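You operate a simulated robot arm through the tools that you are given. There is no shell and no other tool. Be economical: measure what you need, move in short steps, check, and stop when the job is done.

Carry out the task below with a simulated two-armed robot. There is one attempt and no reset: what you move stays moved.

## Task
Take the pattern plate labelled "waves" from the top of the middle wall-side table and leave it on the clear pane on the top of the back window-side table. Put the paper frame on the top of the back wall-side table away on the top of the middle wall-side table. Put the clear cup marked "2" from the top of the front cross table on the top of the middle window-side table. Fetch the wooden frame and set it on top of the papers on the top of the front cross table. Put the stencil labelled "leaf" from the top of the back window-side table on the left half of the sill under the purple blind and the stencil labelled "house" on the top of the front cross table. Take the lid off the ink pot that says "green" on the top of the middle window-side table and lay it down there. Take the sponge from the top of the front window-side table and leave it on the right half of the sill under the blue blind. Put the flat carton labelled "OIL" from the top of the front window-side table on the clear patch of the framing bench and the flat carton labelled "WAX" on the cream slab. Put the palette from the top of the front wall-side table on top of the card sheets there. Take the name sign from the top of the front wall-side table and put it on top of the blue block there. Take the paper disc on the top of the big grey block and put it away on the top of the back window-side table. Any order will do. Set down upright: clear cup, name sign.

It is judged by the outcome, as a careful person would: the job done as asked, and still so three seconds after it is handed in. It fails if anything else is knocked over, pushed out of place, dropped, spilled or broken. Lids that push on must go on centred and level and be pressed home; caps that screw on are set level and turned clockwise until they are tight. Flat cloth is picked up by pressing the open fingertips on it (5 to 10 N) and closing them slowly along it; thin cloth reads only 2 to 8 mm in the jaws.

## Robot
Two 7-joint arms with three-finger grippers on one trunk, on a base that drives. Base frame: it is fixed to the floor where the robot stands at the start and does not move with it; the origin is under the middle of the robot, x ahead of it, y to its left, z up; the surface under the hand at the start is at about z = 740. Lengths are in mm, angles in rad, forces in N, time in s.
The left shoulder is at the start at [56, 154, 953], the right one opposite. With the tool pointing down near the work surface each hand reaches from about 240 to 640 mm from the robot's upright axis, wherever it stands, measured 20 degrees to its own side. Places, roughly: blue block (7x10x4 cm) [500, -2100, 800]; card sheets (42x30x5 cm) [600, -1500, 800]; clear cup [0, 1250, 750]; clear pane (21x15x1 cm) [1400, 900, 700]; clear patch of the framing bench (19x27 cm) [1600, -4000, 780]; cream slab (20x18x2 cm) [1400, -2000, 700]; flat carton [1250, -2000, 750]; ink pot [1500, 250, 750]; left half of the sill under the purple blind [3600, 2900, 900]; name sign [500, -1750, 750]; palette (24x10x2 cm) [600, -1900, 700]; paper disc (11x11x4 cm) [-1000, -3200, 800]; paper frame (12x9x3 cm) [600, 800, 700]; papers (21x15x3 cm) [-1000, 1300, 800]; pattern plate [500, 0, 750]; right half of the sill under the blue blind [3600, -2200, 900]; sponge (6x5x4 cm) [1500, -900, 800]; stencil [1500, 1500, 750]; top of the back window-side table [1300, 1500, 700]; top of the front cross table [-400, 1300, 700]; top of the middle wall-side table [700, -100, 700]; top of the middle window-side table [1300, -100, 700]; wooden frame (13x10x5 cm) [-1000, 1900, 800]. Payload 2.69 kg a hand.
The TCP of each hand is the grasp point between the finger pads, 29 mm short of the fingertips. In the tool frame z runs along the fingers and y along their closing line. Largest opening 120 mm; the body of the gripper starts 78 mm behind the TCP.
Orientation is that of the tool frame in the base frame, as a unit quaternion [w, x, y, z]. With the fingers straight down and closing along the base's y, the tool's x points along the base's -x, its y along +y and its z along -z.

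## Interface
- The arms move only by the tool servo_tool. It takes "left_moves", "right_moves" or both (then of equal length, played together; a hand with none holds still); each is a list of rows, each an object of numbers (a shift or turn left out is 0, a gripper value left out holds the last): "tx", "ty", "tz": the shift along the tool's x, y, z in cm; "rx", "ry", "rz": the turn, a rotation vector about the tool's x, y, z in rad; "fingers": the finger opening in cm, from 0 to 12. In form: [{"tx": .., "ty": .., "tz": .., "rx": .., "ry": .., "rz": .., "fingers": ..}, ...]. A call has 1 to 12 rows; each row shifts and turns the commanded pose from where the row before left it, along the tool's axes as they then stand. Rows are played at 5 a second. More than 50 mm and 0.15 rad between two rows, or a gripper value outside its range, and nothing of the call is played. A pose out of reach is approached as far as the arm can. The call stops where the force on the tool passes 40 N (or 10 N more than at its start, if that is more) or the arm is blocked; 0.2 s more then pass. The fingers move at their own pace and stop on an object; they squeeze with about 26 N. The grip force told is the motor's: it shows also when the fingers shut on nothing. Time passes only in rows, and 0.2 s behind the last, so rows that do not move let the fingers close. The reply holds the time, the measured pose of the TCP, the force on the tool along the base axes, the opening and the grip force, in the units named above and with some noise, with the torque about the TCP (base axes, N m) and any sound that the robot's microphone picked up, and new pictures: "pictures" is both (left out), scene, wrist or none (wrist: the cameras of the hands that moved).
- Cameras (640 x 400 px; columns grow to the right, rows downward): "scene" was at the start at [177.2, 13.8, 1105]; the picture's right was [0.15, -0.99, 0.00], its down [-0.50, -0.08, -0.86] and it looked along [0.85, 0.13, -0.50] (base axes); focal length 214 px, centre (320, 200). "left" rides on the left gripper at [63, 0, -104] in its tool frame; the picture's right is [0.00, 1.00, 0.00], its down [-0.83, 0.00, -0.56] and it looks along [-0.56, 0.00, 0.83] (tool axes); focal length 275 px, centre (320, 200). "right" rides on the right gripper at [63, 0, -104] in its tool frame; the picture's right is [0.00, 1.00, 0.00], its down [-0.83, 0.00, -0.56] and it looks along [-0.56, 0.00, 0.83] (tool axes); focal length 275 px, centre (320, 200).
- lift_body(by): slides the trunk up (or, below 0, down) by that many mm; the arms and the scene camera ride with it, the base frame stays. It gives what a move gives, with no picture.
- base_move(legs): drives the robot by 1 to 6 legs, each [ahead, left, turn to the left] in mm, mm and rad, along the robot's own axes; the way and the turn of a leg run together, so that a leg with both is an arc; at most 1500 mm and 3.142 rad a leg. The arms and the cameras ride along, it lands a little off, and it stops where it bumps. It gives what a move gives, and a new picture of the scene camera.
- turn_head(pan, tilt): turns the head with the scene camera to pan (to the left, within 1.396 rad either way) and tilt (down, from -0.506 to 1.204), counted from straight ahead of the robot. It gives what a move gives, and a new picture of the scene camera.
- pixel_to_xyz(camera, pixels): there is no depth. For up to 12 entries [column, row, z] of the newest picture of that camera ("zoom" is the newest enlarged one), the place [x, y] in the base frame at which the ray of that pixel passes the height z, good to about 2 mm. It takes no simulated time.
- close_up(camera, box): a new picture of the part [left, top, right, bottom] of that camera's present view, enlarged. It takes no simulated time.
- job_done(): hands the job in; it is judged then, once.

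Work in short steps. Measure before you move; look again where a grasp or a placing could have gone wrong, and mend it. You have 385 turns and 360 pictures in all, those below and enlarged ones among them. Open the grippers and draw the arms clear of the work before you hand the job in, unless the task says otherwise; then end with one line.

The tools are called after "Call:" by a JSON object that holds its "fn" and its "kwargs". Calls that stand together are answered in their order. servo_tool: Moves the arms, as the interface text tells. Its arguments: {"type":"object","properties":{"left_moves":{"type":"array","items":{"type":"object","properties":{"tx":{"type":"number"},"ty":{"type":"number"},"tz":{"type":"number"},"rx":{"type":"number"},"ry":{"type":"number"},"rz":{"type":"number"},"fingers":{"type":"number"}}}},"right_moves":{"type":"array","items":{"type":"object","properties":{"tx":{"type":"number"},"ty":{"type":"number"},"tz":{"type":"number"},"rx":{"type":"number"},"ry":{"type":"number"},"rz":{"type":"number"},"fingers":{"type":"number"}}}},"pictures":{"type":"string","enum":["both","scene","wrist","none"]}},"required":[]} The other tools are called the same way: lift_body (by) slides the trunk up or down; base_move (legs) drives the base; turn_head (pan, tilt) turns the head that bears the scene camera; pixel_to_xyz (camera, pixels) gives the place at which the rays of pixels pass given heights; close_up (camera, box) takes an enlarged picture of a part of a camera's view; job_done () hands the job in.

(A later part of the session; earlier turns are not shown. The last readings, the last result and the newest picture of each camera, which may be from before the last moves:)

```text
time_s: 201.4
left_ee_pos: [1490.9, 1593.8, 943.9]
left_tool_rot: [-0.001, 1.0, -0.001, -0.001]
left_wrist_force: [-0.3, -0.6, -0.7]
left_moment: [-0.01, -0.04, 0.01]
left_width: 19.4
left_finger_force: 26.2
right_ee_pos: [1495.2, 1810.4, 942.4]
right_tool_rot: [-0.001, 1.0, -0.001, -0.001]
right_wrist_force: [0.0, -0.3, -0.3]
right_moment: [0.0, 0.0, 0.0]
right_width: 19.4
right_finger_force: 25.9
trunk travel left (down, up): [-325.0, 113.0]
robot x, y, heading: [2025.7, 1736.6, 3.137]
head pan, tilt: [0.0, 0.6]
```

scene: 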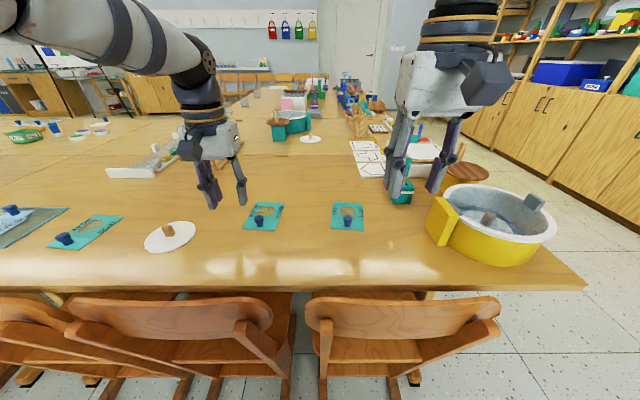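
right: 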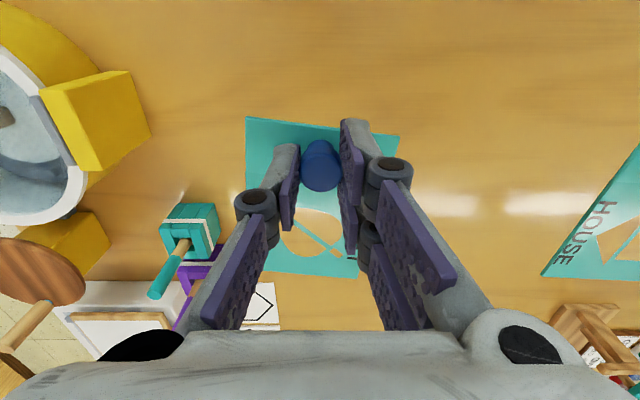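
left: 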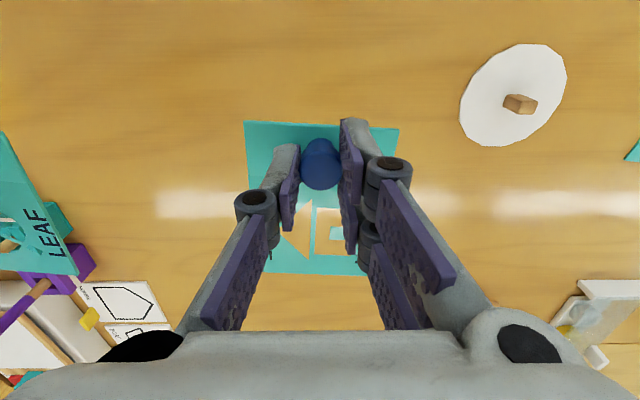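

Both stencils are held. I back into the aisle and turn to the windows.

Call:
{"fn": "base_move", "kwargs": {"legs": [[-480, 0, 0], [0, 0, 1.57], [0, 0, 1.57]]}}

Call:
{"fn": "turn_head", "kwargs": {"pan": 0.5, "tilt": 0.2}}

```text
time_s: 211.9
left_ee_pos: [3037.2, 1876.7, 942.6]
left_tool_rot: [0.001, 0.008, 1.0, 0.0]
left_wrist_force: [0.8, -0.6, -0.5]
left_moment: [0.02, 0.01, 0.03]
left_width: 19.5
left_finger_force: 26.2
right_ee_pos: [3030.5, 1660.6, 941.9]
right_tool_rot: [0.0, 0.008, 1.0, -0.001]
right_wrist_force: [-0.4, -0.3, -0.2]
right_moment: [0.05, -0.01, -0.02]
right_width: 19.8
right_finger_force: 26.4
trunk travel left (down, up): [-325.0, 113.0]
robot x, y, heading: [2502.7, 1740.2, -0.017]
head pan, tilt: [0.0, 0.6]
```

scene: 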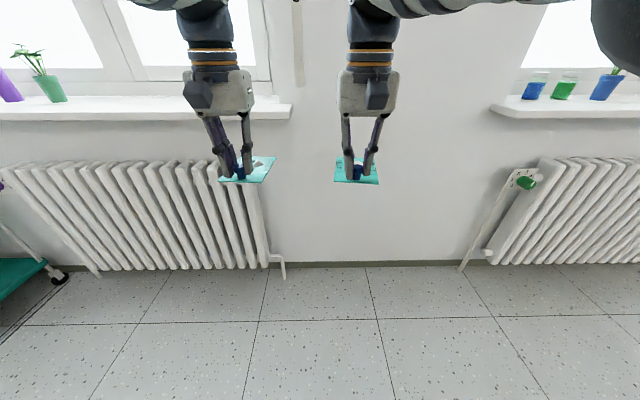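

```text
time_s: 212.8
left_ee_pos: [3037.9, 1877.1, 942.6]
left_tool_rot: [0.001, 0.009, 1.0, -0.001]
left_wrist_force: [0.5, 0.7, -0.1]
left_moment: [0.01, 0.01, 0.04]
left_width: 19.5
left_finger_force: 25.7
right_ee_pos: [3032.4, 1660.7, 941.5]
right_tool_rot: [0.0, 0.008, 1.0, -0.001]
right_wrist_force: [-0.1, 0.2, -0.3]
right_moment: [0.0, 0.02, 0.03]
right_width: 19.9
right_finger_force: 26.1
trunk travel left (down, up): [-325.0, 113.0]
robot x, y, heading: [2499.1, 1740.1, -0.02]
head pan, tilt: [0.499, 0.201]
```

scene: 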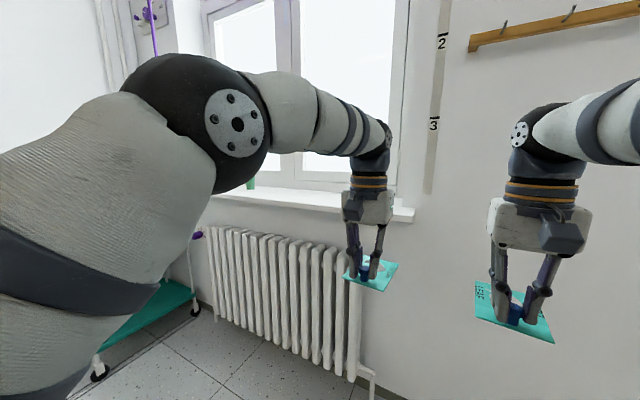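

I measure the sill end, trolley wheels and radiator from this view.

Call:
{"fn": "pixel_to_xyz", "kwargs": {"camera": "scene", "pixels": [[412, 218, 880], [300, 205, 880], [195, 312, 0], [97, 372, 0], [212, 314, 50], [350, 380, 50]]}}

Call:
{"fn": "base_move", "kwargs": {"legs": [[0, 600, 0.02]]}}

Call:
{"fn": "turn_head", "kwargs": {"pan": 0.1, "tilt": 0.45}}

```text
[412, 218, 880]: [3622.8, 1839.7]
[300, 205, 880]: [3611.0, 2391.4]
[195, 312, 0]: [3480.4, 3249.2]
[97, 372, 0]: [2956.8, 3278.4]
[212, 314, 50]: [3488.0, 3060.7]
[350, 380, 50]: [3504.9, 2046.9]
```

```text
time_s: 217.9
left_ee_pos: [3039.2, 2489.5, 942.1]
left_tool_rot: [0.002, -0.003, 1.0, 0.0]
left_wrist_force: [0.2, 0.6, -0.7]
left_moment: [0.01, 0.01, -0.01]
left_width: 19.8
left_finger_force: 26.3
right_ee_pos: [3038.3, 2273.2, 940.4]
right_tool_rot: [0.001, -0.001, 1.0, -0.001]
right_wrist_force: [0.4, -0.3, -0.3]
right_moment: [-0.01, -0.01, 0.01]
right_width: 19.5
right_finger_force: 26.5
trunk travel left (down, up): [-325.0, 113.0]
robot x, y, heading: [2509.1, 2336.2, -0.0]
head pan, tilt: [0.499, 0.201]
```

scene: 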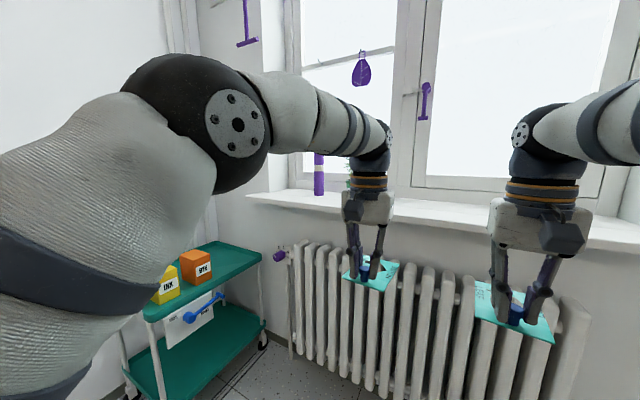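

```text
time_s: 218.8
left_ee_pos: [3038.5, 2489.0, 942.6]
left_tool_rot: [0.0, -0.002, 1.0, 0.001]
left_wrist_force: [0.5, -1.0, -0.5]
left_moment: [0.0, 0.06, 0.01]
left_width: 19.4
left_finger_force: 26.5
right_ee_pos: [3036.7, 2272.6, 942.2]
right_tool_rot: [0.001, -0.001, 1.0, -0.001]
right_wrist_force: [0.4, 0.2, -0.4]
right_moment: [0.02, 0.03, 0.01]
right_width: 19.3
right_finger_force: 26.0
trunk travel left (down, up): [-325.0, 113.0]
robot x, y, heading: [2507.7, 2340.9, 0.003]
head pan, tilt: [0.099, 0.45]
```

scene: 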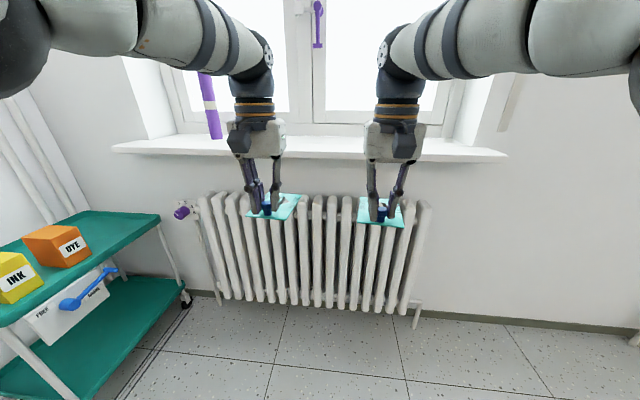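

I measure the sill's ends and front edge to locate its left half and clear spots.

Call:
{"fn": "pixel_to_xyz", "kwargs": {"camera": "scene", "pixels": [[112, 148, 890], [508, 156, 890], [315, 155, 890], [315, 136, 890], [216, 137, 890], [150, 137, 890]]}}

Call:
{"fn": "close_up", "kwargs": {"camera": "scene", "box": [100, 60, 340, 210]}}

```text
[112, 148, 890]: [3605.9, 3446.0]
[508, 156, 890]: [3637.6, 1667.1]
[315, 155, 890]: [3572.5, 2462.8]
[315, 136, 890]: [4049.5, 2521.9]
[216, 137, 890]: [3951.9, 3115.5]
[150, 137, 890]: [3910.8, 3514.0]
```

```text
2.67 times, centred on (220, 135) of scene
```

zoom: 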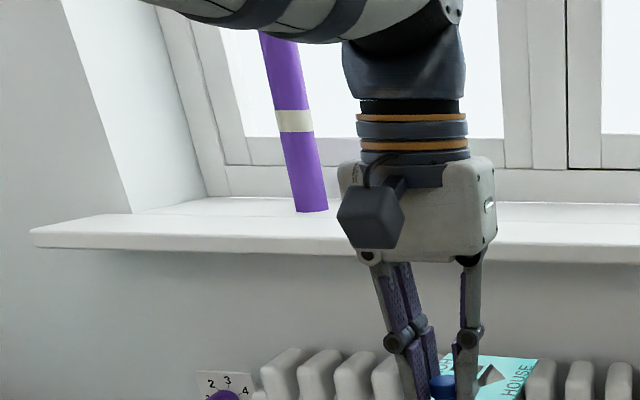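

I raise the trunk for clearance above the sill and to gain parallax, and re-measure.

Call:
{"fn": "lift_body", "kwargs": {"by": 110}}

Call:
{"fn": "turn_head", "kwargs": {"pan": 0.1, "tilt": 0.5}}

```text
time_s: 220.2
left_ee_pos: [3029.5, 2489.6, 1078.4]
left_tool_rot: [0.027, -0.003, 1.0, 0.0]
left_wrist_force: [0.4, 0.0, -1.0]
left_moment: [0.01, 0.03, 0.02]
left_width: 19.3
left_finger_force: 26.0
right_ee_pos: [3011.4, 2272.6, 1123.6]
right_tool_rot: [0.071, -0.002, 0.997, -0.001]
right_wrist_force: [0.9, -0.6, 0.5]
right_moment: [-0.01, 0.1, 0.02]
right_width: 19.7
right_finger_force: 25.9
trunk travel left (down, up): [-435.0, 3.0]
robot x, y, heading: [2504.7, 2341.4, 0.003]
head pan, tilt: [0.099, 0.45]
```

```text
time_s: 220.8
left_ee_pos: [3030.5, 2489.9, 1079.6]
left_tool_rot: [0.028, -0.002, 1.0, 0.0]
left_wrist_force: [-0.5, -0.2, -0.9]
left_moment: [0.01, 0.01, 0.0]
left_width: 19.6
left_finger_force: 25.7
right_ee_pos: [3010.7, 2273.0, 1123.9]
right_tool_rot: [0.072, -0.002, 0.997, -0.001]
right_wrist_force: [1.3, 0.0, -1.7]
right_moment: [-0.03, 0.07, 0.0]
right_width: 19.7
right_finger_force: 25.9
trunk travel left (down, up): [-435.0, 3.0]
robot x, y, heading: [2507.7, 2339.4, 0.0]
head pan, tilt: [0.099, 0.499]
```

scene: 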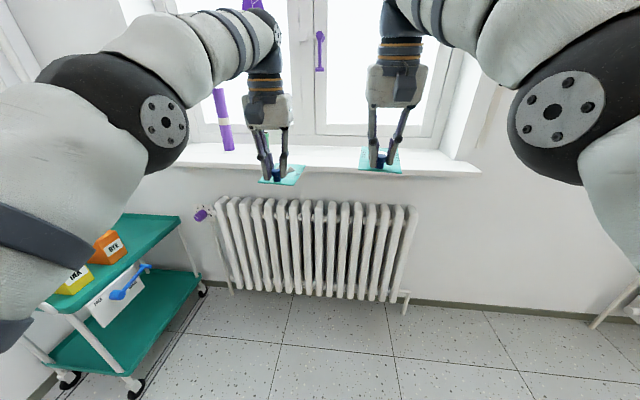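

The arms drifted in pose with the lift (tilt ≈0.14 rad right). I send a holding row to see what the commanded pose is.

Call:
{"fn": "servo_tool", "kwargs": {"left_moves": [{}, {}], "right_moves": [{}, {}], "pictures": "none"}}

Call:
{"fn": "pixel_to_xyz", "kwargs": {"camera": "scene", "pixels": [[482, 172, 890], [482, 172, 930], [315, 173, 930], [315, 173, 890], [228, 150, 900], [145, 168, 900], [315, 150, 900]]}}

```text
time_s: 221.4
left_ee_pos: [3030.0, 2489.8, 1080.6]
left_tool_rot: [0.029, -0.002, 1.0, -0.001]
left_wrist_force: [-0.3, 0.3, 0.2]
left_moment: [-0.01, 0.02, -0.03]
left_width: 19.4
left_finger_force: 26.0
right_ee_pos: [3011.6, 2272.7, 1124.7]
right_tool_rot: [0.072, -0.001, 0.997, -0.001]
right_wrist_force: [0.9, 0.4, -0.6]
right_moment: [0.01, 0.0, 0.01]
right_width: 19.6
right_finger_force: 26.1
trunk travel left (down, up): [-435.0, 3.0]
robot x, y, heading: [2507.6, 2341.0, -0.002]
head pan, tilt: [0.099, 0.499]
```

```text
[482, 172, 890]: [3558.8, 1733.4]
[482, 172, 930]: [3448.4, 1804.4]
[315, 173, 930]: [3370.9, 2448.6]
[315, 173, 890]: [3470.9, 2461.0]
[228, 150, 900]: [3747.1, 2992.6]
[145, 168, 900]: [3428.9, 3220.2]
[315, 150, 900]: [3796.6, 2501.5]
```

I straighten both hands and bring the right one to z≈1005, left ≈1060, then drive up to the sill.

Call:
{"fn": "servo_tool", "kwargs": {"left_moves": [{"ry": 0.057}, {"tz": 1}, {"tz": 0.5, "tx": 3}, {"tx": 3}], "right_moves": [{"ry": 0.14}, {"tz": 4}, {"tz": 4}, {"tz": 4}], "pictures": "none"}}

Call:
{"fn": "base_move", "kwargs": {"legs": [[0, 410, 0], [330, 0, 0]]}}

Call:
{"fn": "servo_tool", "kwargs": {"right_moves": [{"ry": 0}], "pictures": "wrist"}}

```text
time_s: 222.4
left_ee_pos: [2959.5, 2490.6, 1062.7]
left_tool_rot: [0.001, -0.003, 1.0, -0.001]
left_wrist_force: [0.5, 0.3, 0.0]
left_moment: [0.01, -0.02, 0.0]
left_width: 19.8
left_finger_force: 26.5
left hand out of reach, approached as far as the arm can: row 1
right_ee_pos: [2980.9, 2271.3, 992.1]
right_tool_rot: [0.003, -0.002, 1.0, -0.001]
right_wrist_force: [0.3, 0.2, -1.8]
right_moment: [0.02, 0.01, 0.0]
right_width: 19.9
right_finger_force: 25.7
right hand out of reach, approached as far as the arm can: row 1
trunk travel left (down, up): [-435.0, 3.0]
robot x, y, heading: [2509.8, 2338.8, 0.006]
head pan, tilt: [0.099, 0.499]
```

```text
time_s: 227.9
left_ee_pos: [3288.3, 2896.1, 1062.5]
left_tool_rot: [0.0, -0.002, 1.0, 0.0]
left_wrist_force: [0.4, -0.5, -0.5]
left_moment: [0.03, 0.02, 0.01]
left_width: 19.4
left_finger_force: 26.1
right_ee_pos: [3310.1, 2678.5, 990.9]
right_tool_rot: [0.003, -0.001, 1.0, 0.0]
right_wrist_force: [-0.3, -0.3, -0.8]
right_moment: [-0.01, 0.04, -0.01]
right_width: 19.3
right_finger_force: 26.2
trunk travel left (down, up): [-435.0, 3.0]
robot x, y, heading: [2833.3, 2748.9, 0.005]
head pan, tilt: [0.099, 0.499]
```

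scene: 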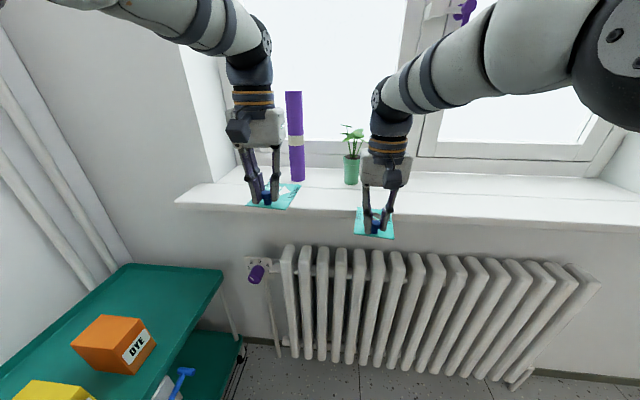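

```text
time_s: 228.3
left_ee_pos: [3288.4, 2897.0, 1060.7]
left_tool_rot: [0.0, -0.001, 1.0, 0.0]
left_wrist_force: [-0.7, 0.4, 0.0]
left_moment: [-0.02, -0.03, 0.01]
left_width: 19.8
left_finger_force: 25.8
right_ee_pos: [3310.5, 2679.5, 992.0]
right_tool_rot: [0.002, -0.001, 1.0, -0.001]
right_wrist_force: [0.3, 0.1, -0.3]
right_moment: [-0.01, 0.01, 0.0]
right_width: 19.3
right_finger_force: 26.2
trunk travel left (down, up): [-435.0, 3.0]
robot x, y, heading: [2832.1, 2749.7, 0.007]
head pan, tilt: [0.099, 0.499]
```

right: 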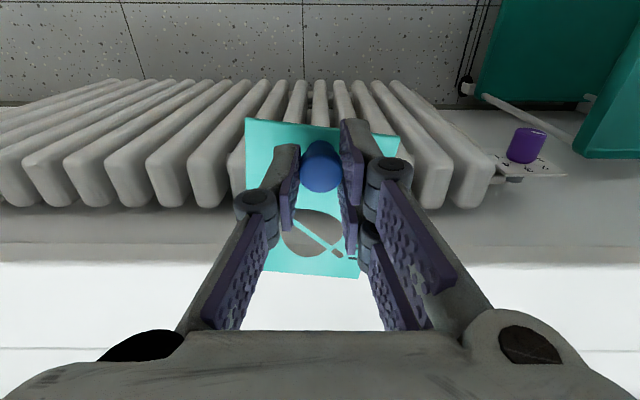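

I triangulate the sill's front edge: row ≈262 in the right view, row ≈214 in the scene view.

Call:
{"fn": "pixel_to_xyz", "kwargs": {"camera": "right", "pixels": [[220, 262, 900], [220, 262, 930], [420, 262, 930], [220, 347, 930], [220, 347, 900]]}}

Call:
{"fn": "pixel_to_xyz", "kwargs": {"camera": "scene", "pixels": [[330, 213, 900], [330, 213, 930], [430, 218, 900], [430, 218, 930], [352, 184, 900], [352, 184, 930], [297, 180, 930], [175, 203, 930], [175, 203, 900]]}}

Call:
{"fn": "close_up", "kwargs": {"camera": "scene", "box": [170, 130, 450, 260]}}

```text
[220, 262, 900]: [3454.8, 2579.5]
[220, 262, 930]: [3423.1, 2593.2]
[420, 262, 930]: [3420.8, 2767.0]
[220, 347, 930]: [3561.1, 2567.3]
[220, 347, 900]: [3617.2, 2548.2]
```

```text
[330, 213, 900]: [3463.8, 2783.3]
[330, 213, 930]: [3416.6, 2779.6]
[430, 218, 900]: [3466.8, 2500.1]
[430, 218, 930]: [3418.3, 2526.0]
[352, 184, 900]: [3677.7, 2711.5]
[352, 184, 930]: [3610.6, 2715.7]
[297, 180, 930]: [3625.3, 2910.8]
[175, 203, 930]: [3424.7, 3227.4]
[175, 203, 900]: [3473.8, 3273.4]
```

```text
2.29 times, centred on (310, 195) of scene
```

zoom: 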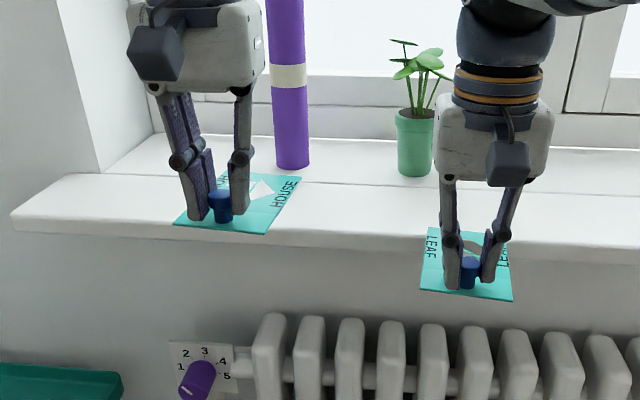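

Sill top ≈917, front edge x≈3437. I check the trolley's nearest edge before moving left for a spot between plant pot (y≈2713) and purple rod (y≈2915).

Call:
{"fn": "pixel_to_xyz", "kwargs": {"camera": "scene", "pixels": [[222, 270, 780], [222, 270, 700], [240, 358, 0], [150, 395, 700], [85, 375, 760]]}}

```text
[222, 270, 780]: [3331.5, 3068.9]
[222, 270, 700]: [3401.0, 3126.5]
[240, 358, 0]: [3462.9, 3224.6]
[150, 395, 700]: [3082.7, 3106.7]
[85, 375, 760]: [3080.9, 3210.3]
```

Enough: I'll place it in front of the pot at y≈2680, x≈3480 (well inside the left half). Base forward 60 mm, then arm forward at height.

Call:
{"fn": "base_move", "kwargs": {"legs": [[65, 0, 0]]}}

Call:
{"fn": "servo_tool", "kwargs": {"right_moves": [{"tx": -4}, {"tx": -4}, {"tx": -2.5}, {}], "pictures": "both"}}

```text
time_s: 229.2
left_ee_pos: [3354.1, 2896.3, 1061.6]
left_tool_rot: [0.0, -0.001, 1.0, -0.001]
left_wrist_force: [-0.1, -0.7, -0.7]
left_moment: [-0.03, 0.05, 0.02]
left_width: 19.3
left_finger_force: 26.5
right_ee_pos: [3375.5, 2680.6, 992.4]
right_tool_rot: [0.001, 0.0, 1.0, 0.0]
right_wrist_force: [0.8, 0.6, -0.5]
right_moment: [0.02, 0.04, -0.02]
right_width: 19.4
right_finger_force: 25.7
trunk travel left (down, up): [-435.0, 3.0]
robot x, y, heading: [2899.0, 2748.7, 0.001]
head pan, tilt: [0.099, 0.499]
```

scene: 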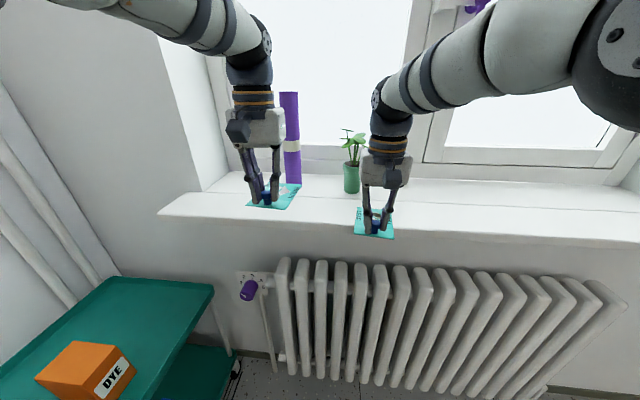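

```text
time_s: 230.2
left_ee_pos: [3352.6, 2896.6, 1063.3]
left_tool_rot: [0.0, -0.001, 1.0, 0.0]
left_wrist_force: [1.1, -0.5, -0.3]
left_moment: [-0.02, 0.0, 0.02]
left_width: 19.4
left_finger_force: 26.0
right_ee_pos: [3432.9, 2667.9, 988.1]
right_tool_rot: [0.001, -0.001, 1.0, 0.0]
right_wrist_force: [-0.1, -0.2, -0.9]
right_moment: [-0.02, 0.0, 0.02]
right_width: 19.7
right_finger_force: 25.8
right hand out of reach, approached as far as the arm can: row 2, 3
trunk travel left (down, up): [-435.0, 3.0]
robot x, y, heading: [2897.0, 2746.7, 0.002]
head pan, tilt: [0.099, 0.499]
```

scene: 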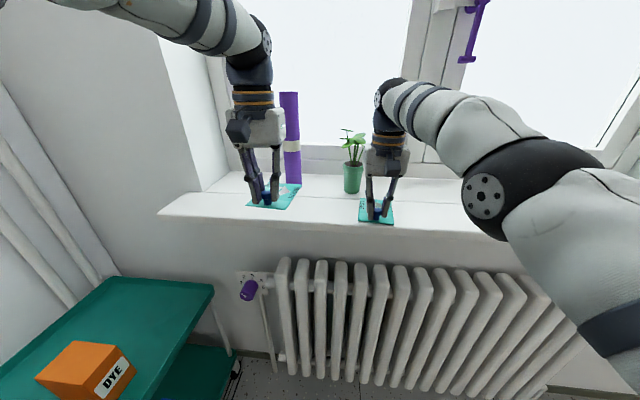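
right: 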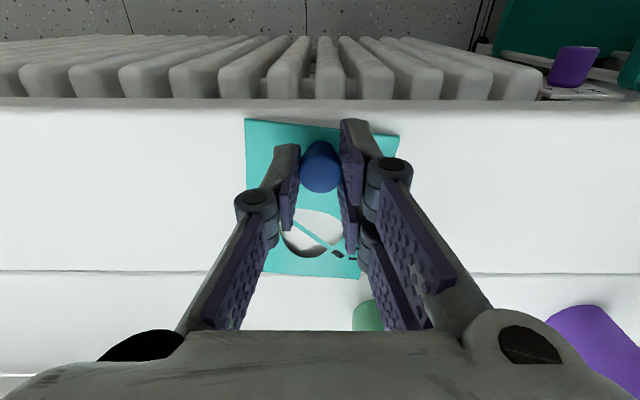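

Reach is short, so I creep the base 45 mm further forward (robot front still ~500 mm from the sill).

Call:
{"fn": "base_move", "kwargs": {"legs": [[45, 0, 0]]}}

Call:
{"fn": "servo_tool", "kwargs": {"right_moves": [{"tz": 1}, {}], "pictures": "wrist"}}

```text
time_s: 231.2
left_ee_pos: [3398.0, 2898.2, 1063.7]
left_tool_rot: [-0.002, -0.001, 1.0, 0.0]
left_wrist_force: [0.4, -0.6, 0.0]
left_moment: [-0.02, 0.05, -0.02]
left_width: 19.5
left_finger_force: 25.9
right_ee_pos: [3477.8, 2667.4, 988.6]
right_tool_rot: [0.002, -0.001, 1.0, -0.001]
right_wrist_force: [0.6, 0.3, -0.2]
right_moment: [0.0, 0.03, 0.01]
right_width: 19.6
right_finger_force: 26.1
trunk travel left (down, up): [-435.0, 3.0]
robot x, y, heading: [2945.6, 2749.2, -0.004]
head pan, tilt: [0.099, 0.499]
```

scene: 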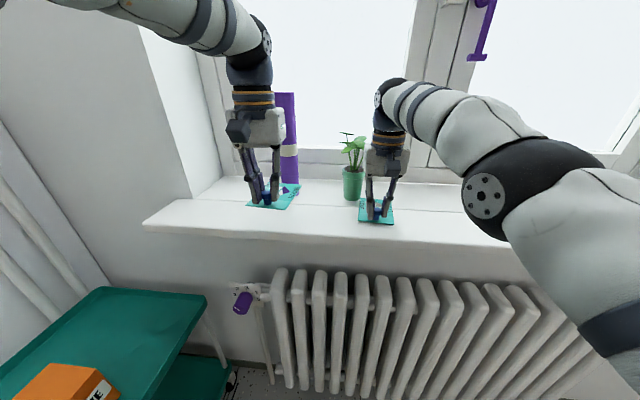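

```text
time_s: 231.8
left_ee_pos: [3395.3, 2897.9, 1063.9]
left_tool_rot: [0.001, -0.002, 1.0, -0.001]
left_wrist_force: [-0.6, 0.4, -0.3]
left_moment: [0.01, 0.01, -0.02]
left_width: 19.3
left_finger_force: 26.1
right_ee_pos: [3476.4, 2667.3, 981.7]
right_tool_rot: [0.008, -0.001, 1.0, 0.0]
right_wrist_force: [6.9, 0.5, 25.6]
right_moment: [0.01, -0.19, 0.0]
right_width: 19.7
right_finger_force: 25.7
trunk travel left (down, up): [-435.0, 3.0]
robot x, y, heading: [2947.7, 2751.6, 0.001]
head pan, tilt: [0.099, 0.499]
```

right: 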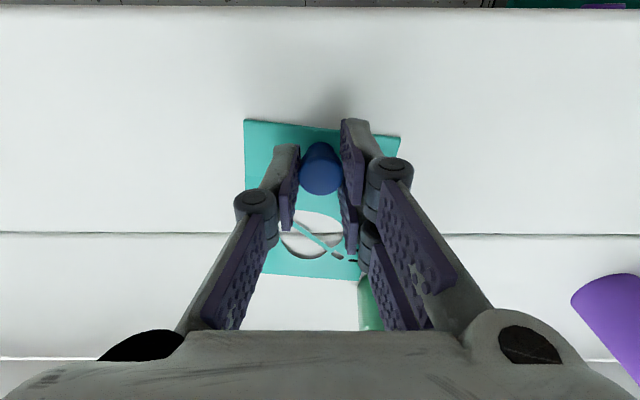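

Contact came at z≈982, so the sill top is ≈943 (front edge nearer too), and the stencil's far corner is close to the pot. I lift 12 mm and pull back 38 mm.

Call:
{"fn": "servo_tool", "kwargs": {"right_moves": [{"tz": -1.2}, {"tx": 2}, {"tx": 1.8, "ty": -1}, {}], "pictures": "both"}}

```text
time_s: 232.8
left_ee_pos: [3397.7, 2897.6, 1061.6]
left_tool_rot: [0.0, -0.001, 1.0, -0.001]
left_wrist_force: [0.2, 0.3, -0.7]
left_moment: [-0.03, -0.03, -0.01]
left_width: 19.5
left_finger_force: 26.2
right_ee_pos: [3438.1, 2657.7, 988.9]
right_tool_rot: [0.003, -0.001, 1.0, -0.001]
right_wrist_force: [-0.5, -0.5, -0.2]
right_moment: [0.01, 0.05, 0.0]
right_width: 19.4
right_finger_force: 25.9
trunk travel left (down, up): [-435.0, 3.0]
robot x, y, heading: [2942.4, 2749.9, -0.002]
head pan, tilt: [0.099, 0.499]
```

scene: 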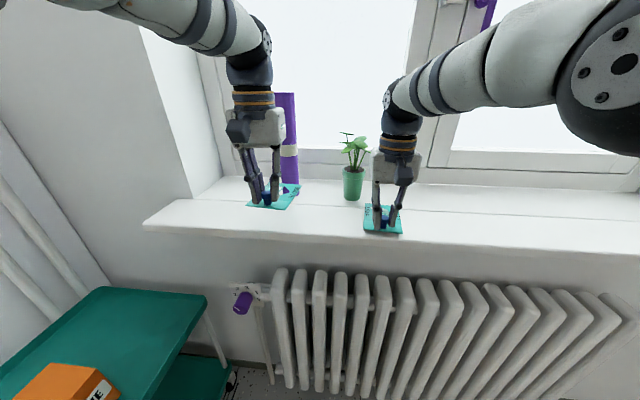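
right: 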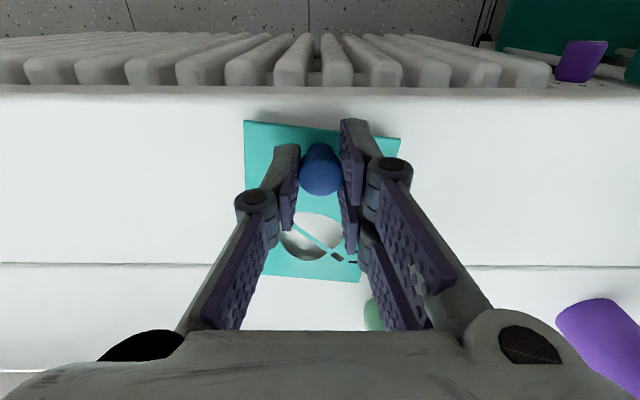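

Good place, pot standing untouched. I lower until light contact.

Call:
{"fn": "servo_tool", "kwargs": {"right_moves": [{"tz": 0.3}, {"tz": 0.2}, {}], "pictures": "none"}}

Call:
{"fn": "servo_tool", "kwargs": {"right_moves": [{"tz": 0.2}, {"tz": 0.1}, {}], "pictures": "none"}}

```text
time_s: 233.6
left_ee_pos: [3398.3, 2896.6, 1062.1]
left_tool_rot: [0.0, -0.001, 1.0, -0.001]
left_wrist_force: [0.6, 0.2, -0.1]
left_moment: [-0.02, 0.02, 0.01]
left_width: 19.8
left_finger_force: 26.1
right_ee_pos: [3438.3, 2657.9, 985.1]
right_tool_rot: [0.002, -0.001, 1.0, -0.001]
right_wrist_force: [-0.4, -0.4, -0.3]
right_moment: [-0.03, 0.02, 0.01]
right_width: 19.6
right_finger_force: 26.2
trunk travel left (down, up): [-435.0, 3.0]
robot x, y, heading: [2945.6, 2743.9, 0.001]
head pan, tilt: [0.099, 0.499]
```

```text
time_s: 234.3
left_ee_pos: [3396.5, 2897.8, 1062.1]
left_tool_rot: [0.0, -0.001, 1.0, 0.0]
left_wrist_force: [0.6, 0.5, -0.2]
left_moment: [0.02, 0.02, -0.02]
left_width: 19.4
left_finger_force: 25.9
right_ee_pos: [3438.2, 2658.7, 982.1]
right_tool_rot: [0.003, -0.001, 1.0, -0.001]
right_wrist_force: [0.5, 0.4, 0.3]
right_moment: [-0.07, -0.02, 0.01]
right_width: 19.4
right_finger_force: 25.9
trunk travel left (down, up): [-435.0, 3.0]
robot x, y, heading: [2944.4, 2748.2, 0.002]
head pan, tilt: [0.099, 0.499]
```

A little further.

Call:
{"fn": "servo_tool", "kwargs": {"right_moves": [{"tz": 0.2}, {"tz": 0.1}, {}], "pictures": "none"}}

Call:
{"fn": "servo_tool", "kwargs": {"right_moves": [{"tz": 0.1}, {}], "pictures": "wrist"}}

```text
time_s: 235.2
left_ee_pos: [3396.8, 2898.0, 1063.5]
left_tool_rot: [0.002, -0.001, 1.0, -0.002]
left_wrist_force: [0.4, -0.2, -0.2]
left_moment: [-0.02, -0.01, 0.0]
left_width: 19.6
left_finger_force: 26.0
right_ee_pos: [3438.4, 2657.9, 982.1]
right_tool_rot: [0.007, -0.001, 1.0, 0.0]
right_wrist_force: [1.4, -0.2, 20.7]
right_moment: [-0.01, 0.06, -0.02]
right_width: 19.1
right_finger_force: 25.7
trunk travel left (down, up): [-435.0, 3.0]
robot x, y, heading: [2946.8, 2749.8, 0.001]
head pan, tilt: [0.099, 0.499]
```

```text
time_s: 235.8
left_ee_pos: [3398.2, 2899.3, 1063.2]
left_tool_rot: [0.0, -0.001, 1.0, 0.0]
left_wrist_force: [-0.5, 0.6, -1.7]
left_moment: [0.03, 0.01, -0.02]
left_width: 19.6
left_finger_force: 26.1
right_ee_pos: [3438.0, 2658.8, 980.8]
right_tool_rot: [0.004, -0.001, 1.0, -0.001]
right_wrist_force: [6.8, 0.6, 25.7]
right_moment: [0.03, -0.21, 0.02]
right_width: 19.6
right_finger_force: 25.7
trunk travel left (down, up): [-435.0, 3.0]
robot x, y, heading: [2943.1, 2749.1, -0.001]
head pan, tilt: [0.099, 0.499]
```

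right: 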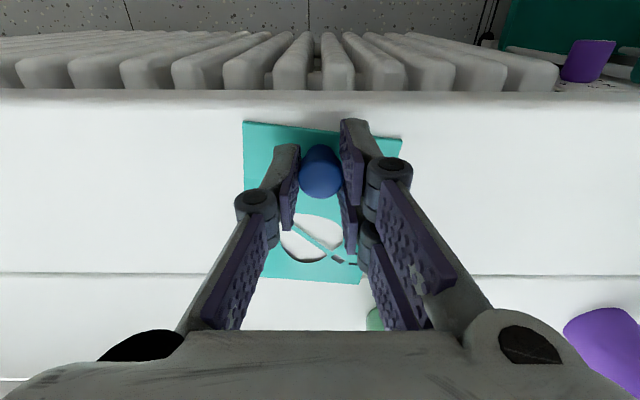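

On the sill at (3438,2658). I ease up 2 mm, release, rise and back off.

Call:
{"fn": "servo_tool", "kwargs": {"right_moves": [{"tz": -0.2}, {"fingers": 4.5}, {}, {"tz": -4}, {"tz": -4, "tx": 2}, {"tx": 4}, {"tx": 4}], "pictures": "none"}}

Call:
{"fn": "base_move", "kwargs": {"legs": [[-450, 0, 0]]}}

```text
time_s: 237.3
left_ee_pos: [3396.3, 2897.0, 1062.1]
left_tool_rot: [0.001, -0.001, 1.0, -0.001]
left_wrist_force: [-0.4, -0.1, -0.1]
left_moment: [-0.01, -0.01, -0.01]
left_width: 19.6
left_finger_force: 26.2
right_ee_pos: [3338.7, 2658.7, 1060.5]
right_tool_rot: [0.002, 0.0, 1.0, -0.001]
right_wrist_force: [-0.3, 0.2, 0.0]
right_moment: [0.01, 0.02, 0.01]
right_width: 44.9
right_finger_force: 0.0
trunk travel left (down, up): [-435.0, 3.0]
robot x, y, heading: [2941.7, 2750.8, 0.001]
head pan, tilt: [0.099, 0.499]
```

```text
time_s: 240.1
left_ee_pos: [2946.3, 2897.1, 1061.3]
left_tool_rot: [-0.001, -0.003, 1.0, -0.002]
left_wrist_force: [0.8, -1.1, -0.1]
left_moment: [-0.02, -0.04, 0.01]
left_width: 19.4
left_finger_force: 26.2
right_ee_pos: [2888.5, 2658.4, 1060.1]
right_tool_rot: [0.003, -0.003, 1.0, -0.001]
right_wrist_force: [-0.2, 0.4, 0.4]
right_moment: [0.0, 0.0, -0.01]
right_width: 44.6
right_finger_force: 0.1
trunk travel left (down, up): [-435.0, 3.0]
robot x, y, heading: [2494.8, 2745.2, 0.005]
head pan, tilt: [0.099, 0.499]
```

scene: 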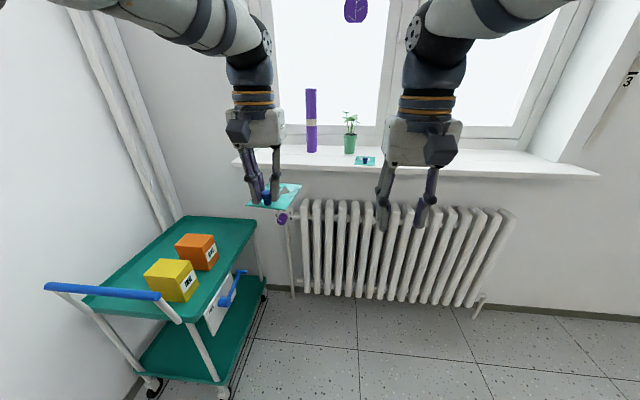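

Leaf lies on the sill's left half. Now I lower the trunk, turn around and look at whether there is a passage at the back end toward the cross table.

Call:
{"fn": "lift_body", "kwargs": {"by": -110}}

Call:
{"fn": "base_move", "kwargs": {"legs": [[0, -300, 0], [0, 0, -1.57], [0, 0, -1.57]]}}

Call:
{"fn": "turn_head", "kwargs": {"pan": -0.25, "tilt": 0.3}}

```text
time_s: 241.5
left_ee_pos: [2947.1, 2896.6, 953.3]
left_tool_rot: [0.001, -0.003, 1.0, -0.001]
left_wrist_force: [1.1, 0.7, 0.0]
left_moment: [-0.04, -0.01, 0.01]
left_width: 19.5
left_finger_force: 25.9
right_ee_pos: [2889.3, 2657.8, 950.2]
right_tool_rot: [0.003, -0.001, 1.0, 0.0]
right_wrist_force: [-0.5, -0.4, 0.0]
right_moment: [-0.03, -0.01, 0.0]
right_width: 45.4
right_finger_force: 0.0
trunk travel left (down, up): [-325.0, 113.0]
robot x, y, heading: [2500.5, 2749.8, 0.0]
head pan, tilt: [0.099, 0.499]
```

```text
time_s: 252.0
left_ee_pos: [2042.6, 2293.5, 951.6]
left_tool_rot: [0.0, 1.0, 0.007, 0.0]
left_wrist_force: [0.4, 0.6, -0.8]
left_moment: [0.01, 0.01, 0.01]
left_width: 19.5
left_finger_force: 26.1
right_ee_pos: [2098.2, 2532.8, 950.0]
right_tool_rot: [0.0, 1.0, 0.006, -0.003]
right_wrist_force: [-0.3, 0.1, -0.6]
right_moment: [-0.01, 0.01, -0.03]
right_width: 45.1
right_finger_force: 0.0
trunk travel left (down, up): [-325.0, 113.0]
robot x, y, heading: [2491.6, 2448.3, -3.126]
head pan, tilt: [0.099, 0.499]
```

scene: 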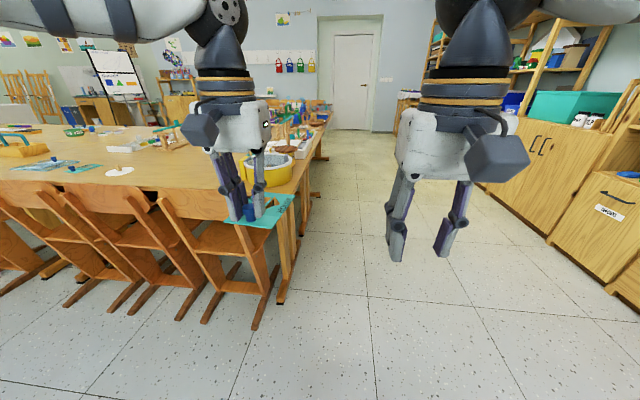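

```text
time_s: 252.8
left_ee_pos: [2042.9, 2293.3, 951.7]
left_tool_rot: [0.0, 1.0, 0.007, 0.0]
left_wrist_force: [-0.2, 0.7, -0.6]
left_moment: [0.02, 0.03, 0.0]
left_width: 19.5
left_finger_force: 26.1
right_ee_pos: [2097.8, 2532.7, 949.6]
right_tool_rot: [0.0, 1.0, 0.007, -0.003]
right_wrist_force: [-0.3, 0.3, 0.0]
right_moment: [0.04, -0.03, -0.02]
right_width: 45.0
right_finger_force: 0.0
trunk travel left (down, up): [-325.0, 113.0]
robot x, y, heading: [2495.2, 2445.8, -3.127]
head pan, tilt: [-0.25, 0.3]
```

scene: 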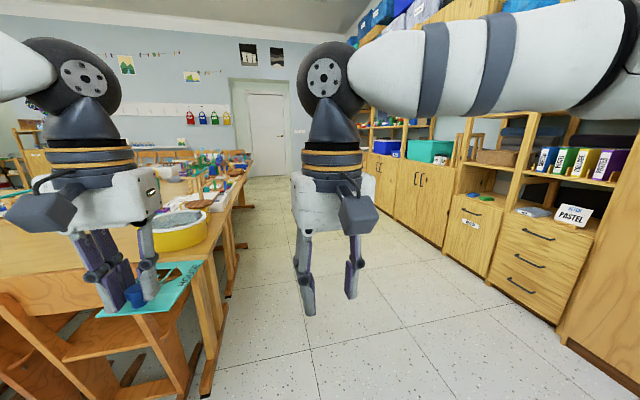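

There is a broad passage behind the tables. I measure its sides before driving along it toward the cross table's back side.

Call:
{"fn": "pixel_to_xyz", "kwargs": {"camera": "scene", "pixels": [[205, 396, 0], [228, 295, 0], [245, 205, 0], [213, 255, 740], [560, 345, 0], [480, 275, 0], [400, 212, 0], [290, 175, 0], [238, 180, 740]]}}

Call:
{"fn": "base_move", "kwargs": {"legs": [[0, -150, -0.015], [1300, 0, 0]]}}

```text
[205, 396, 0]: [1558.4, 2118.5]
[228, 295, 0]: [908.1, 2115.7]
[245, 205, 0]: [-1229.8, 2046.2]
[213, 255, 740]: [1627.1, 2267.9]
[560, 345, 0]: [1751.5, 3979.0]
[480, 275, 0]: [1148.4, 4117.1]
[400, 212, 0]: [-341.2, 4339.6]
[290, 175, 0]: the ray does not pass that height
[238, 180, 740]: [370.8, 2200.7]
```

```text
time_s: 260.8
left_ee_pos: [728.8, 2456.9, 952.2]
left_tool_rot: [-0.001, 1.0, -0.004, 0.0]
left_wrist_force: [-0.2, 0.4, -0.7]
left_moment: [0.0, -0.03, 0.01]
left_width: 19.6
left_finger_force: 25.8
right_ee_pos: [790.1, 2695.7, 949.4]
right_tool_rot: [-0.001, 1.0, -0.004, -0.002]
right_wrist_force: [0.3, -0.9, -0.2]
right_moment: [-0.01, 0.03, -0.02]
right_width: 44.9
right_finger_force: 0.0
trunk travel left (down, up): [-325.0, 113.0]
robot x, y, heading: [1181.0, 2597.4, 3.135]
head pan, tilt: [-0.25, 0.3]
```

scene: 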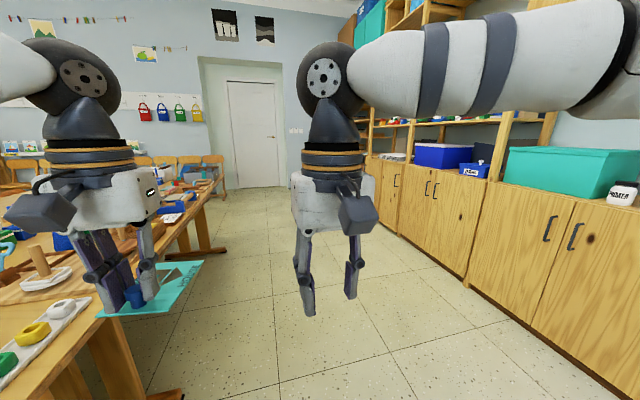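

Plenty of room. I continue to x≈-790 and turn left to face the back cross table.

Call:
{"fn": "base_move", "kwargs": {"legs": [[1300, 0, 0], [680, 0, 0], [0, 0, 1.577]]}}

Call:
{"fn": "turn_head", "kwargs": {"pan": 0, "tilt": 0.55}}

```text
time_s: 274.6
left_ee_pos: [-667.1, 2177.5, 953.0]
left_tool_rot: [0.0, 0.708, 0.706, -0.001]
left_wrist_force: [0.2, 0.0, 0.9]
left_moment: [0.01, 0.0, 0.05]
left_width: 19.3
left_finger_force: 26.1
right_ee_pos: [-904.7, 2237.9, 949.4]
right_tool_rot: [0.002, 0.709, 0.705, -0.003]
right_wrist_force: [0.4, -0.6, -0.5]
right_moment: [0.01, 0.01, 0.01]
right_width: 45.1
right_finger_force: 0.1
trunk travel left (down, up): [-325.0, 113.0]
robot x, y, heading: [-812.8, 2636.5, -1.579]
head pan, tilt: [-0.25, 0.3]
```

scene: 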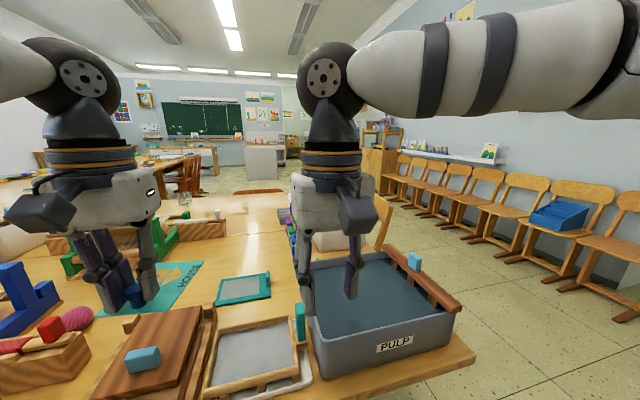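

```text
time_s: 275.4
left_ee_pos: [-666.2, 2176.7, 952.6]
left_tool_rot: [0.0, 0.709, 0.705, 0.0]
left_wrist_force: [-0.2, 0.4, -1.0]
left_moment: [0.01, -0.01, 0.01]
left_width: 19.5
left_finger_force: 26.1
right_ee_pos: [-906.8, 2238.0, 950.1]
right_tool_rot: [0.002, 0.709, 0.705, -0.002]
right_wrist_force: [-0.5, -0.1, -1.1]
right_moment: [0.02, 0.0, -0.02]
right_width: 45.2
right_finger_force: 0.2
trunk travel left (down, up): [-325.0, 113.0]
robot x, y, heading: [-810.4, 2630.8, -1.575]
head pan, tilt: [0.0, 0.55]
```

scene: 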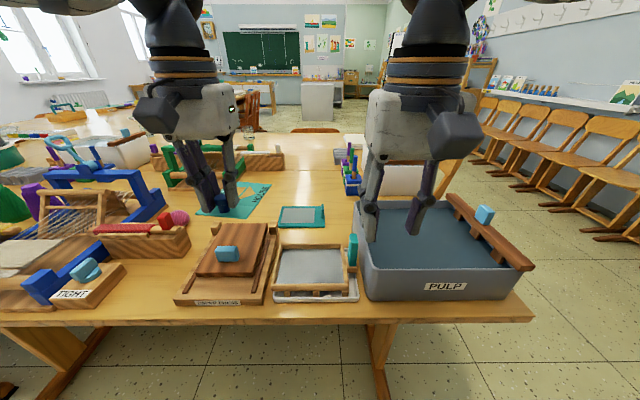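

I look closely at the candidates (frame at (312,268), the teal one at (303,216)) and measure.

Call:
{"fn": "close_up", "kwargs": {"camera": "scene", "box": [160, 190, 560, 320]}}

Call:
{"fn": "pixel_to_xyz", "kwargs": {"camera": "scene", "pixels": [[312, 268, 770], [303, 216, 750], [228, 255, 790], [420, 250, 800], [485, 213, 850], [405, 178, 780], [262, 130, 780], [350, 322, 740], [253, 305, 740]]}}

```text
1.60 times, centred on (360, 255) of scene
```

zoom: 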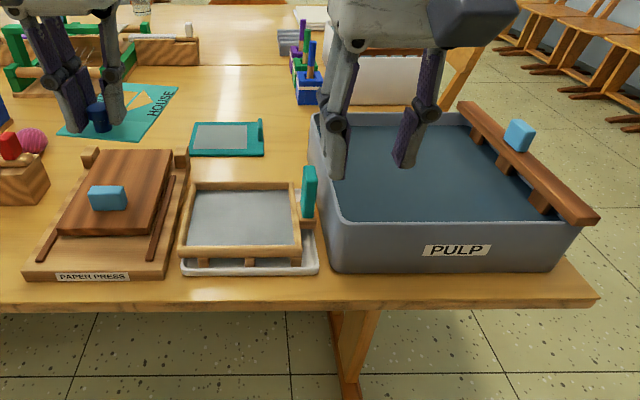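

```text
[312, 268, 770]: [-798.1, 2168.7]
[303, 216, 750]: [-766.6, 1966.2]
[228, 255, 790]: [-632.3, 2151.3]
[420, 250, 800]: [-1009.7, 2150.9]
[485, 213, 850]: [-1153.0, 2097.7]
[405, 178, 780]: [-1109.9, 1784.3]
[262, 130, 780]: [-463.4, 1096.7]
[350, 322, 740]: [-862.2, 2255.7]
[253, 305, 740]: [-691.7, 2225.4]
```

Something white with a wooden edge stands behind the PULP tub near (405,178), hidden by the right hand. I retract the right hand and look again.

Call:
{"fn": "servo_tool", "kwargs": {"right_moves": [{"tz": -4}, {"tx": 4, "tz": -2}, {"tx": 4}, {"tx": 3, "ty": -3}, {"ty": -4}], "pictures": "scene"}}

Call:
{"fn": "close_up", "kwargs": {"camera": "scene", "box": [320, 110, 520, 230]}}

```text
time_s: 276.6
left_ee_pos: [-666.5, 2177.7, 951.6]
left_tool_rot: [0.001, 0.709, 0.705, 0.0]
left_wrist_force: [-0.5, 0.2, 0.2]
left_moment: [0.01, -0.01, 0.04]
left_width: 19.3
left_finger_force: 26.0
right_ee_pos: [-975.7, 2348.3, 1008.1]
right_tool_rot: [0.001, 0.709, 0.705, -0.003]
right_wrist_force: [-1.0, -0.1, -0.3]
right_moment: [0.0, -0.01, 0.02]
right_width: 45.3
right_finger_force: 0.1
trunk travel left (down, up): [-325.0, 113.0]
robot x, y, heading: [-811.0, 2633.1, -1.577]
head pan, tilt: [0.0, 0.55]
```

scene: 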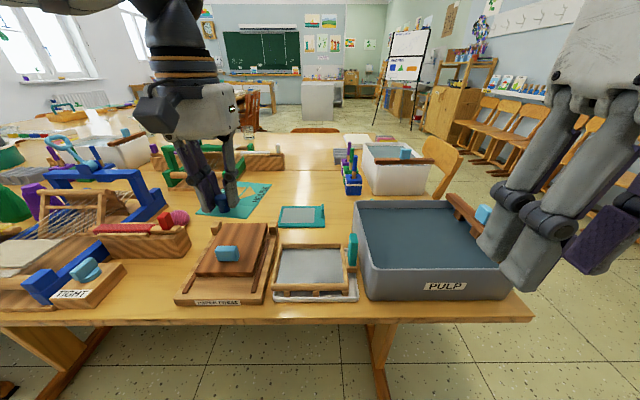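

```text
3.20 times, centred on (420, 170) of scene
```

zoom: 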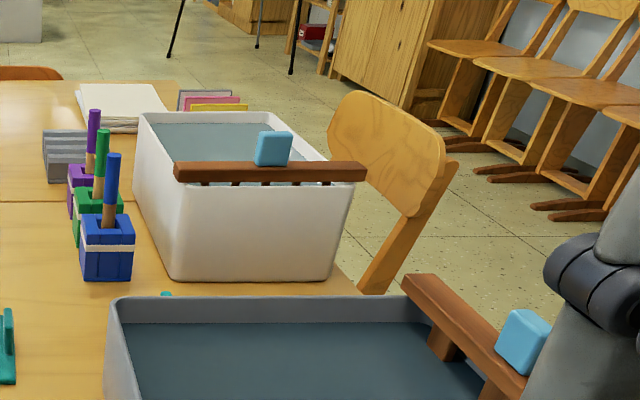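

A teal tip peeks over the grey tub's back rim at about (371,202): the wooden frame likely lies behind the tub. I measure the table's west end, the chair and that tip.

Call:
{"fn": "pixel_to_xyz", "kwargs": {"camera": "scene", "pixels": [[532, 318, 740], [371, 202, 790], [371, 202, 820], [358, 207, 820], [455, 200, 820], [445, 165, 720], [430, 215, 0], [365, 300, 740], [505, 298, 740], [425, 195, 740]]}}

Call:
{"fn": "close_up", "kwargs": {"camera": "scene", "box": [340, 180, 480, 240]}}

```text
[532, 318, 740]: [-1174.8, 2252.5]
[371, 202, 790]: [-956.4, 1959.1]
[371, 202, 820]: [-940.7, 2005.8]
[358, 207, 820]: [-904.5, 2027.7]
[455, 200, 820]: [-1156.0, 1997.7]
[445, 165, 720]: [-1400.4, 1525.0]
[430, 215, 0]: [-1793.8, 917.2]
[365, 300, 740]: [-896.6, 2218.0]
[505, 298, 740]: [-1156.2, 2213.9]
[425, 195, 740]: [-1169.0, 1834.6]
```

```text
4.57 times, centred on (410, 210) of scene
```

zoom: 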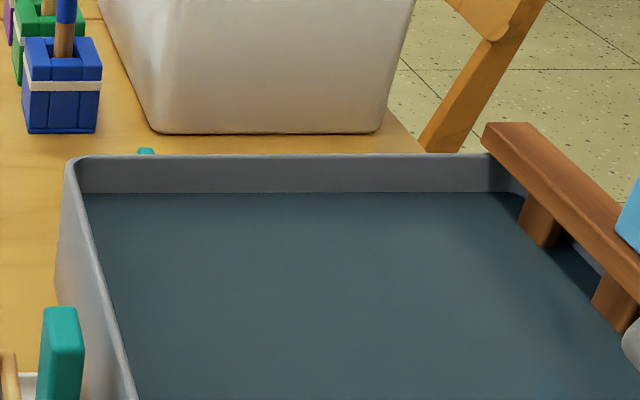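

The table's west end is x≈-1180. I drive around to the west side and face +x at y≈2080.

Call:
{"fn": "base_move", "kwargs": {"legs": [[0, -950, 0], [540, 0, 0], [0, 0, 1.577]]}}

Call:
{"fn": "turn_head", "kwargs": {"pan": -0.3, "tilt": 0.6}}

```text
time_s: 290.9
left_ee_pos: [-1317.6, 2244.8, 951.5]
left_tool_rot: [0.0, -0.005, 1.0, -0.001]
left_wrist_force: [-0.4, 0.7, -0.4]
left_moment: [-0.03, -0.01, 0.0]
left_width: 19.4
left_finger_force: 26.0
right_ee_pos: [-1482.9, 1934.8, 1007.4]
right_tool_rot: [0.003, -0.005, 1.0, -0.001]
right_wrist_force: [-1.2, -0.4, -0.5]
right_moment: [0.07, 0.02, -0.02]
right_width: 44.9
right_finger_force: 0.0
trunk travel left (down, up): [-325.0, 113.0]
robot x, y, heading: [-1767.9, 2093.2, 0.007]
head pan, tilt: [0.0, 0.55]
```

scene: 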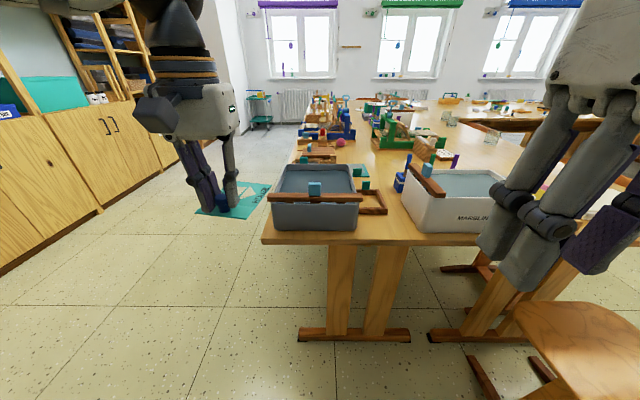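

```text
time_s: 291.6
left_ee_pos: [-1317.7, 2244.5, 952.3]
left_tool_rot: [0.001, -0.004, 1.0, -0.001]
left_wrist_force: [0.5, 0.7, -0.1]
left_moment: [0.05, 0.02, 0.02]
left_width: 19.6
left_finger_force: 25.4
right_ee_pos: [-1483.9, 1933.4, 1008.6]
right_tool_rot: [0.002, -0.004, 1.0, 0.0]
right_wrist_force: [-0.7, -0.2, 0.4]
right_moment: [0.02, 0.05, -0.03]
right_width: 45.0
right_finger_force: 0.1
trunk travel left (down, up): [-325.0, 113.0]
robot x, y, heading: [-1768.9, 2097.2, 0.011]
head pan, tilt: [-0.3, 0.6]
```

scene: 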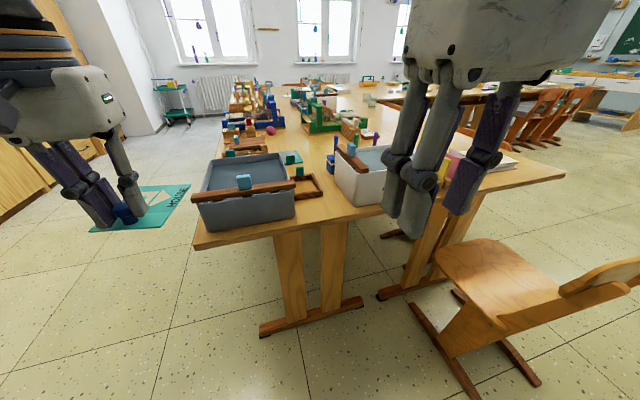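

There is the small open wooden frame with a teal handle between the tubs, at about (306,185). I zoom and measure.

Call:
{"fn": "close_up", "kwargs": {"camera": "scene", "box": [240, 140, 400, 240]}}

Call:
{"fn": "pixel_to_xyz", "kwargs": {"camera": "scene", "pixels": [[306, 198, 750], [322, 185, 750], [300, 172, 790], [292, 178, 750], [195, 248, 740], [330, 225, 740], [292, 190, 820], [337, 180, 750], [340, 160, 850], [350, 290, 0]]}}

```text
4.00 times, centred on (320, 190) of scene
```

zoom: 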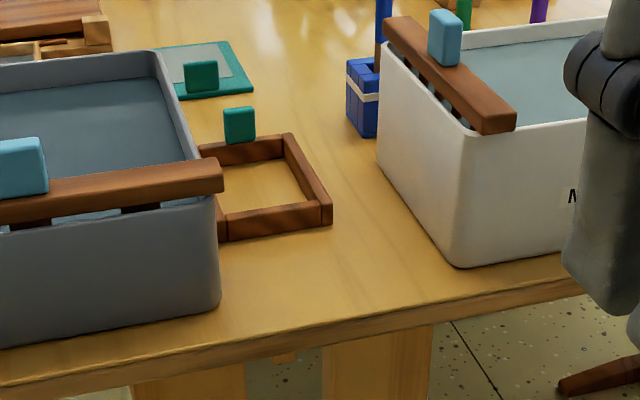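

```text
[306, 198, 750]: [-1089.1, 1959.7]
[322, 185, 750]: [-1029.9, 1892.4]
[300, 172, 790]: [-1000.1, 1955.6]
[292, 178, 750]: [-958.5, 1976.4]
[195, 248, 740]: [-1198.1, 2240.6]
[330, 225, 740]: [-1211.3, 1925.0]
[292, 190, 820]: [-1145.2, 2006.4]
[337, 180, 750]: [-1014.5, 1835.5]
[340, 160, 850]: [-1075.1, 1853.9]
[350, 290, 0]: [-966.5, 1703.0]
```

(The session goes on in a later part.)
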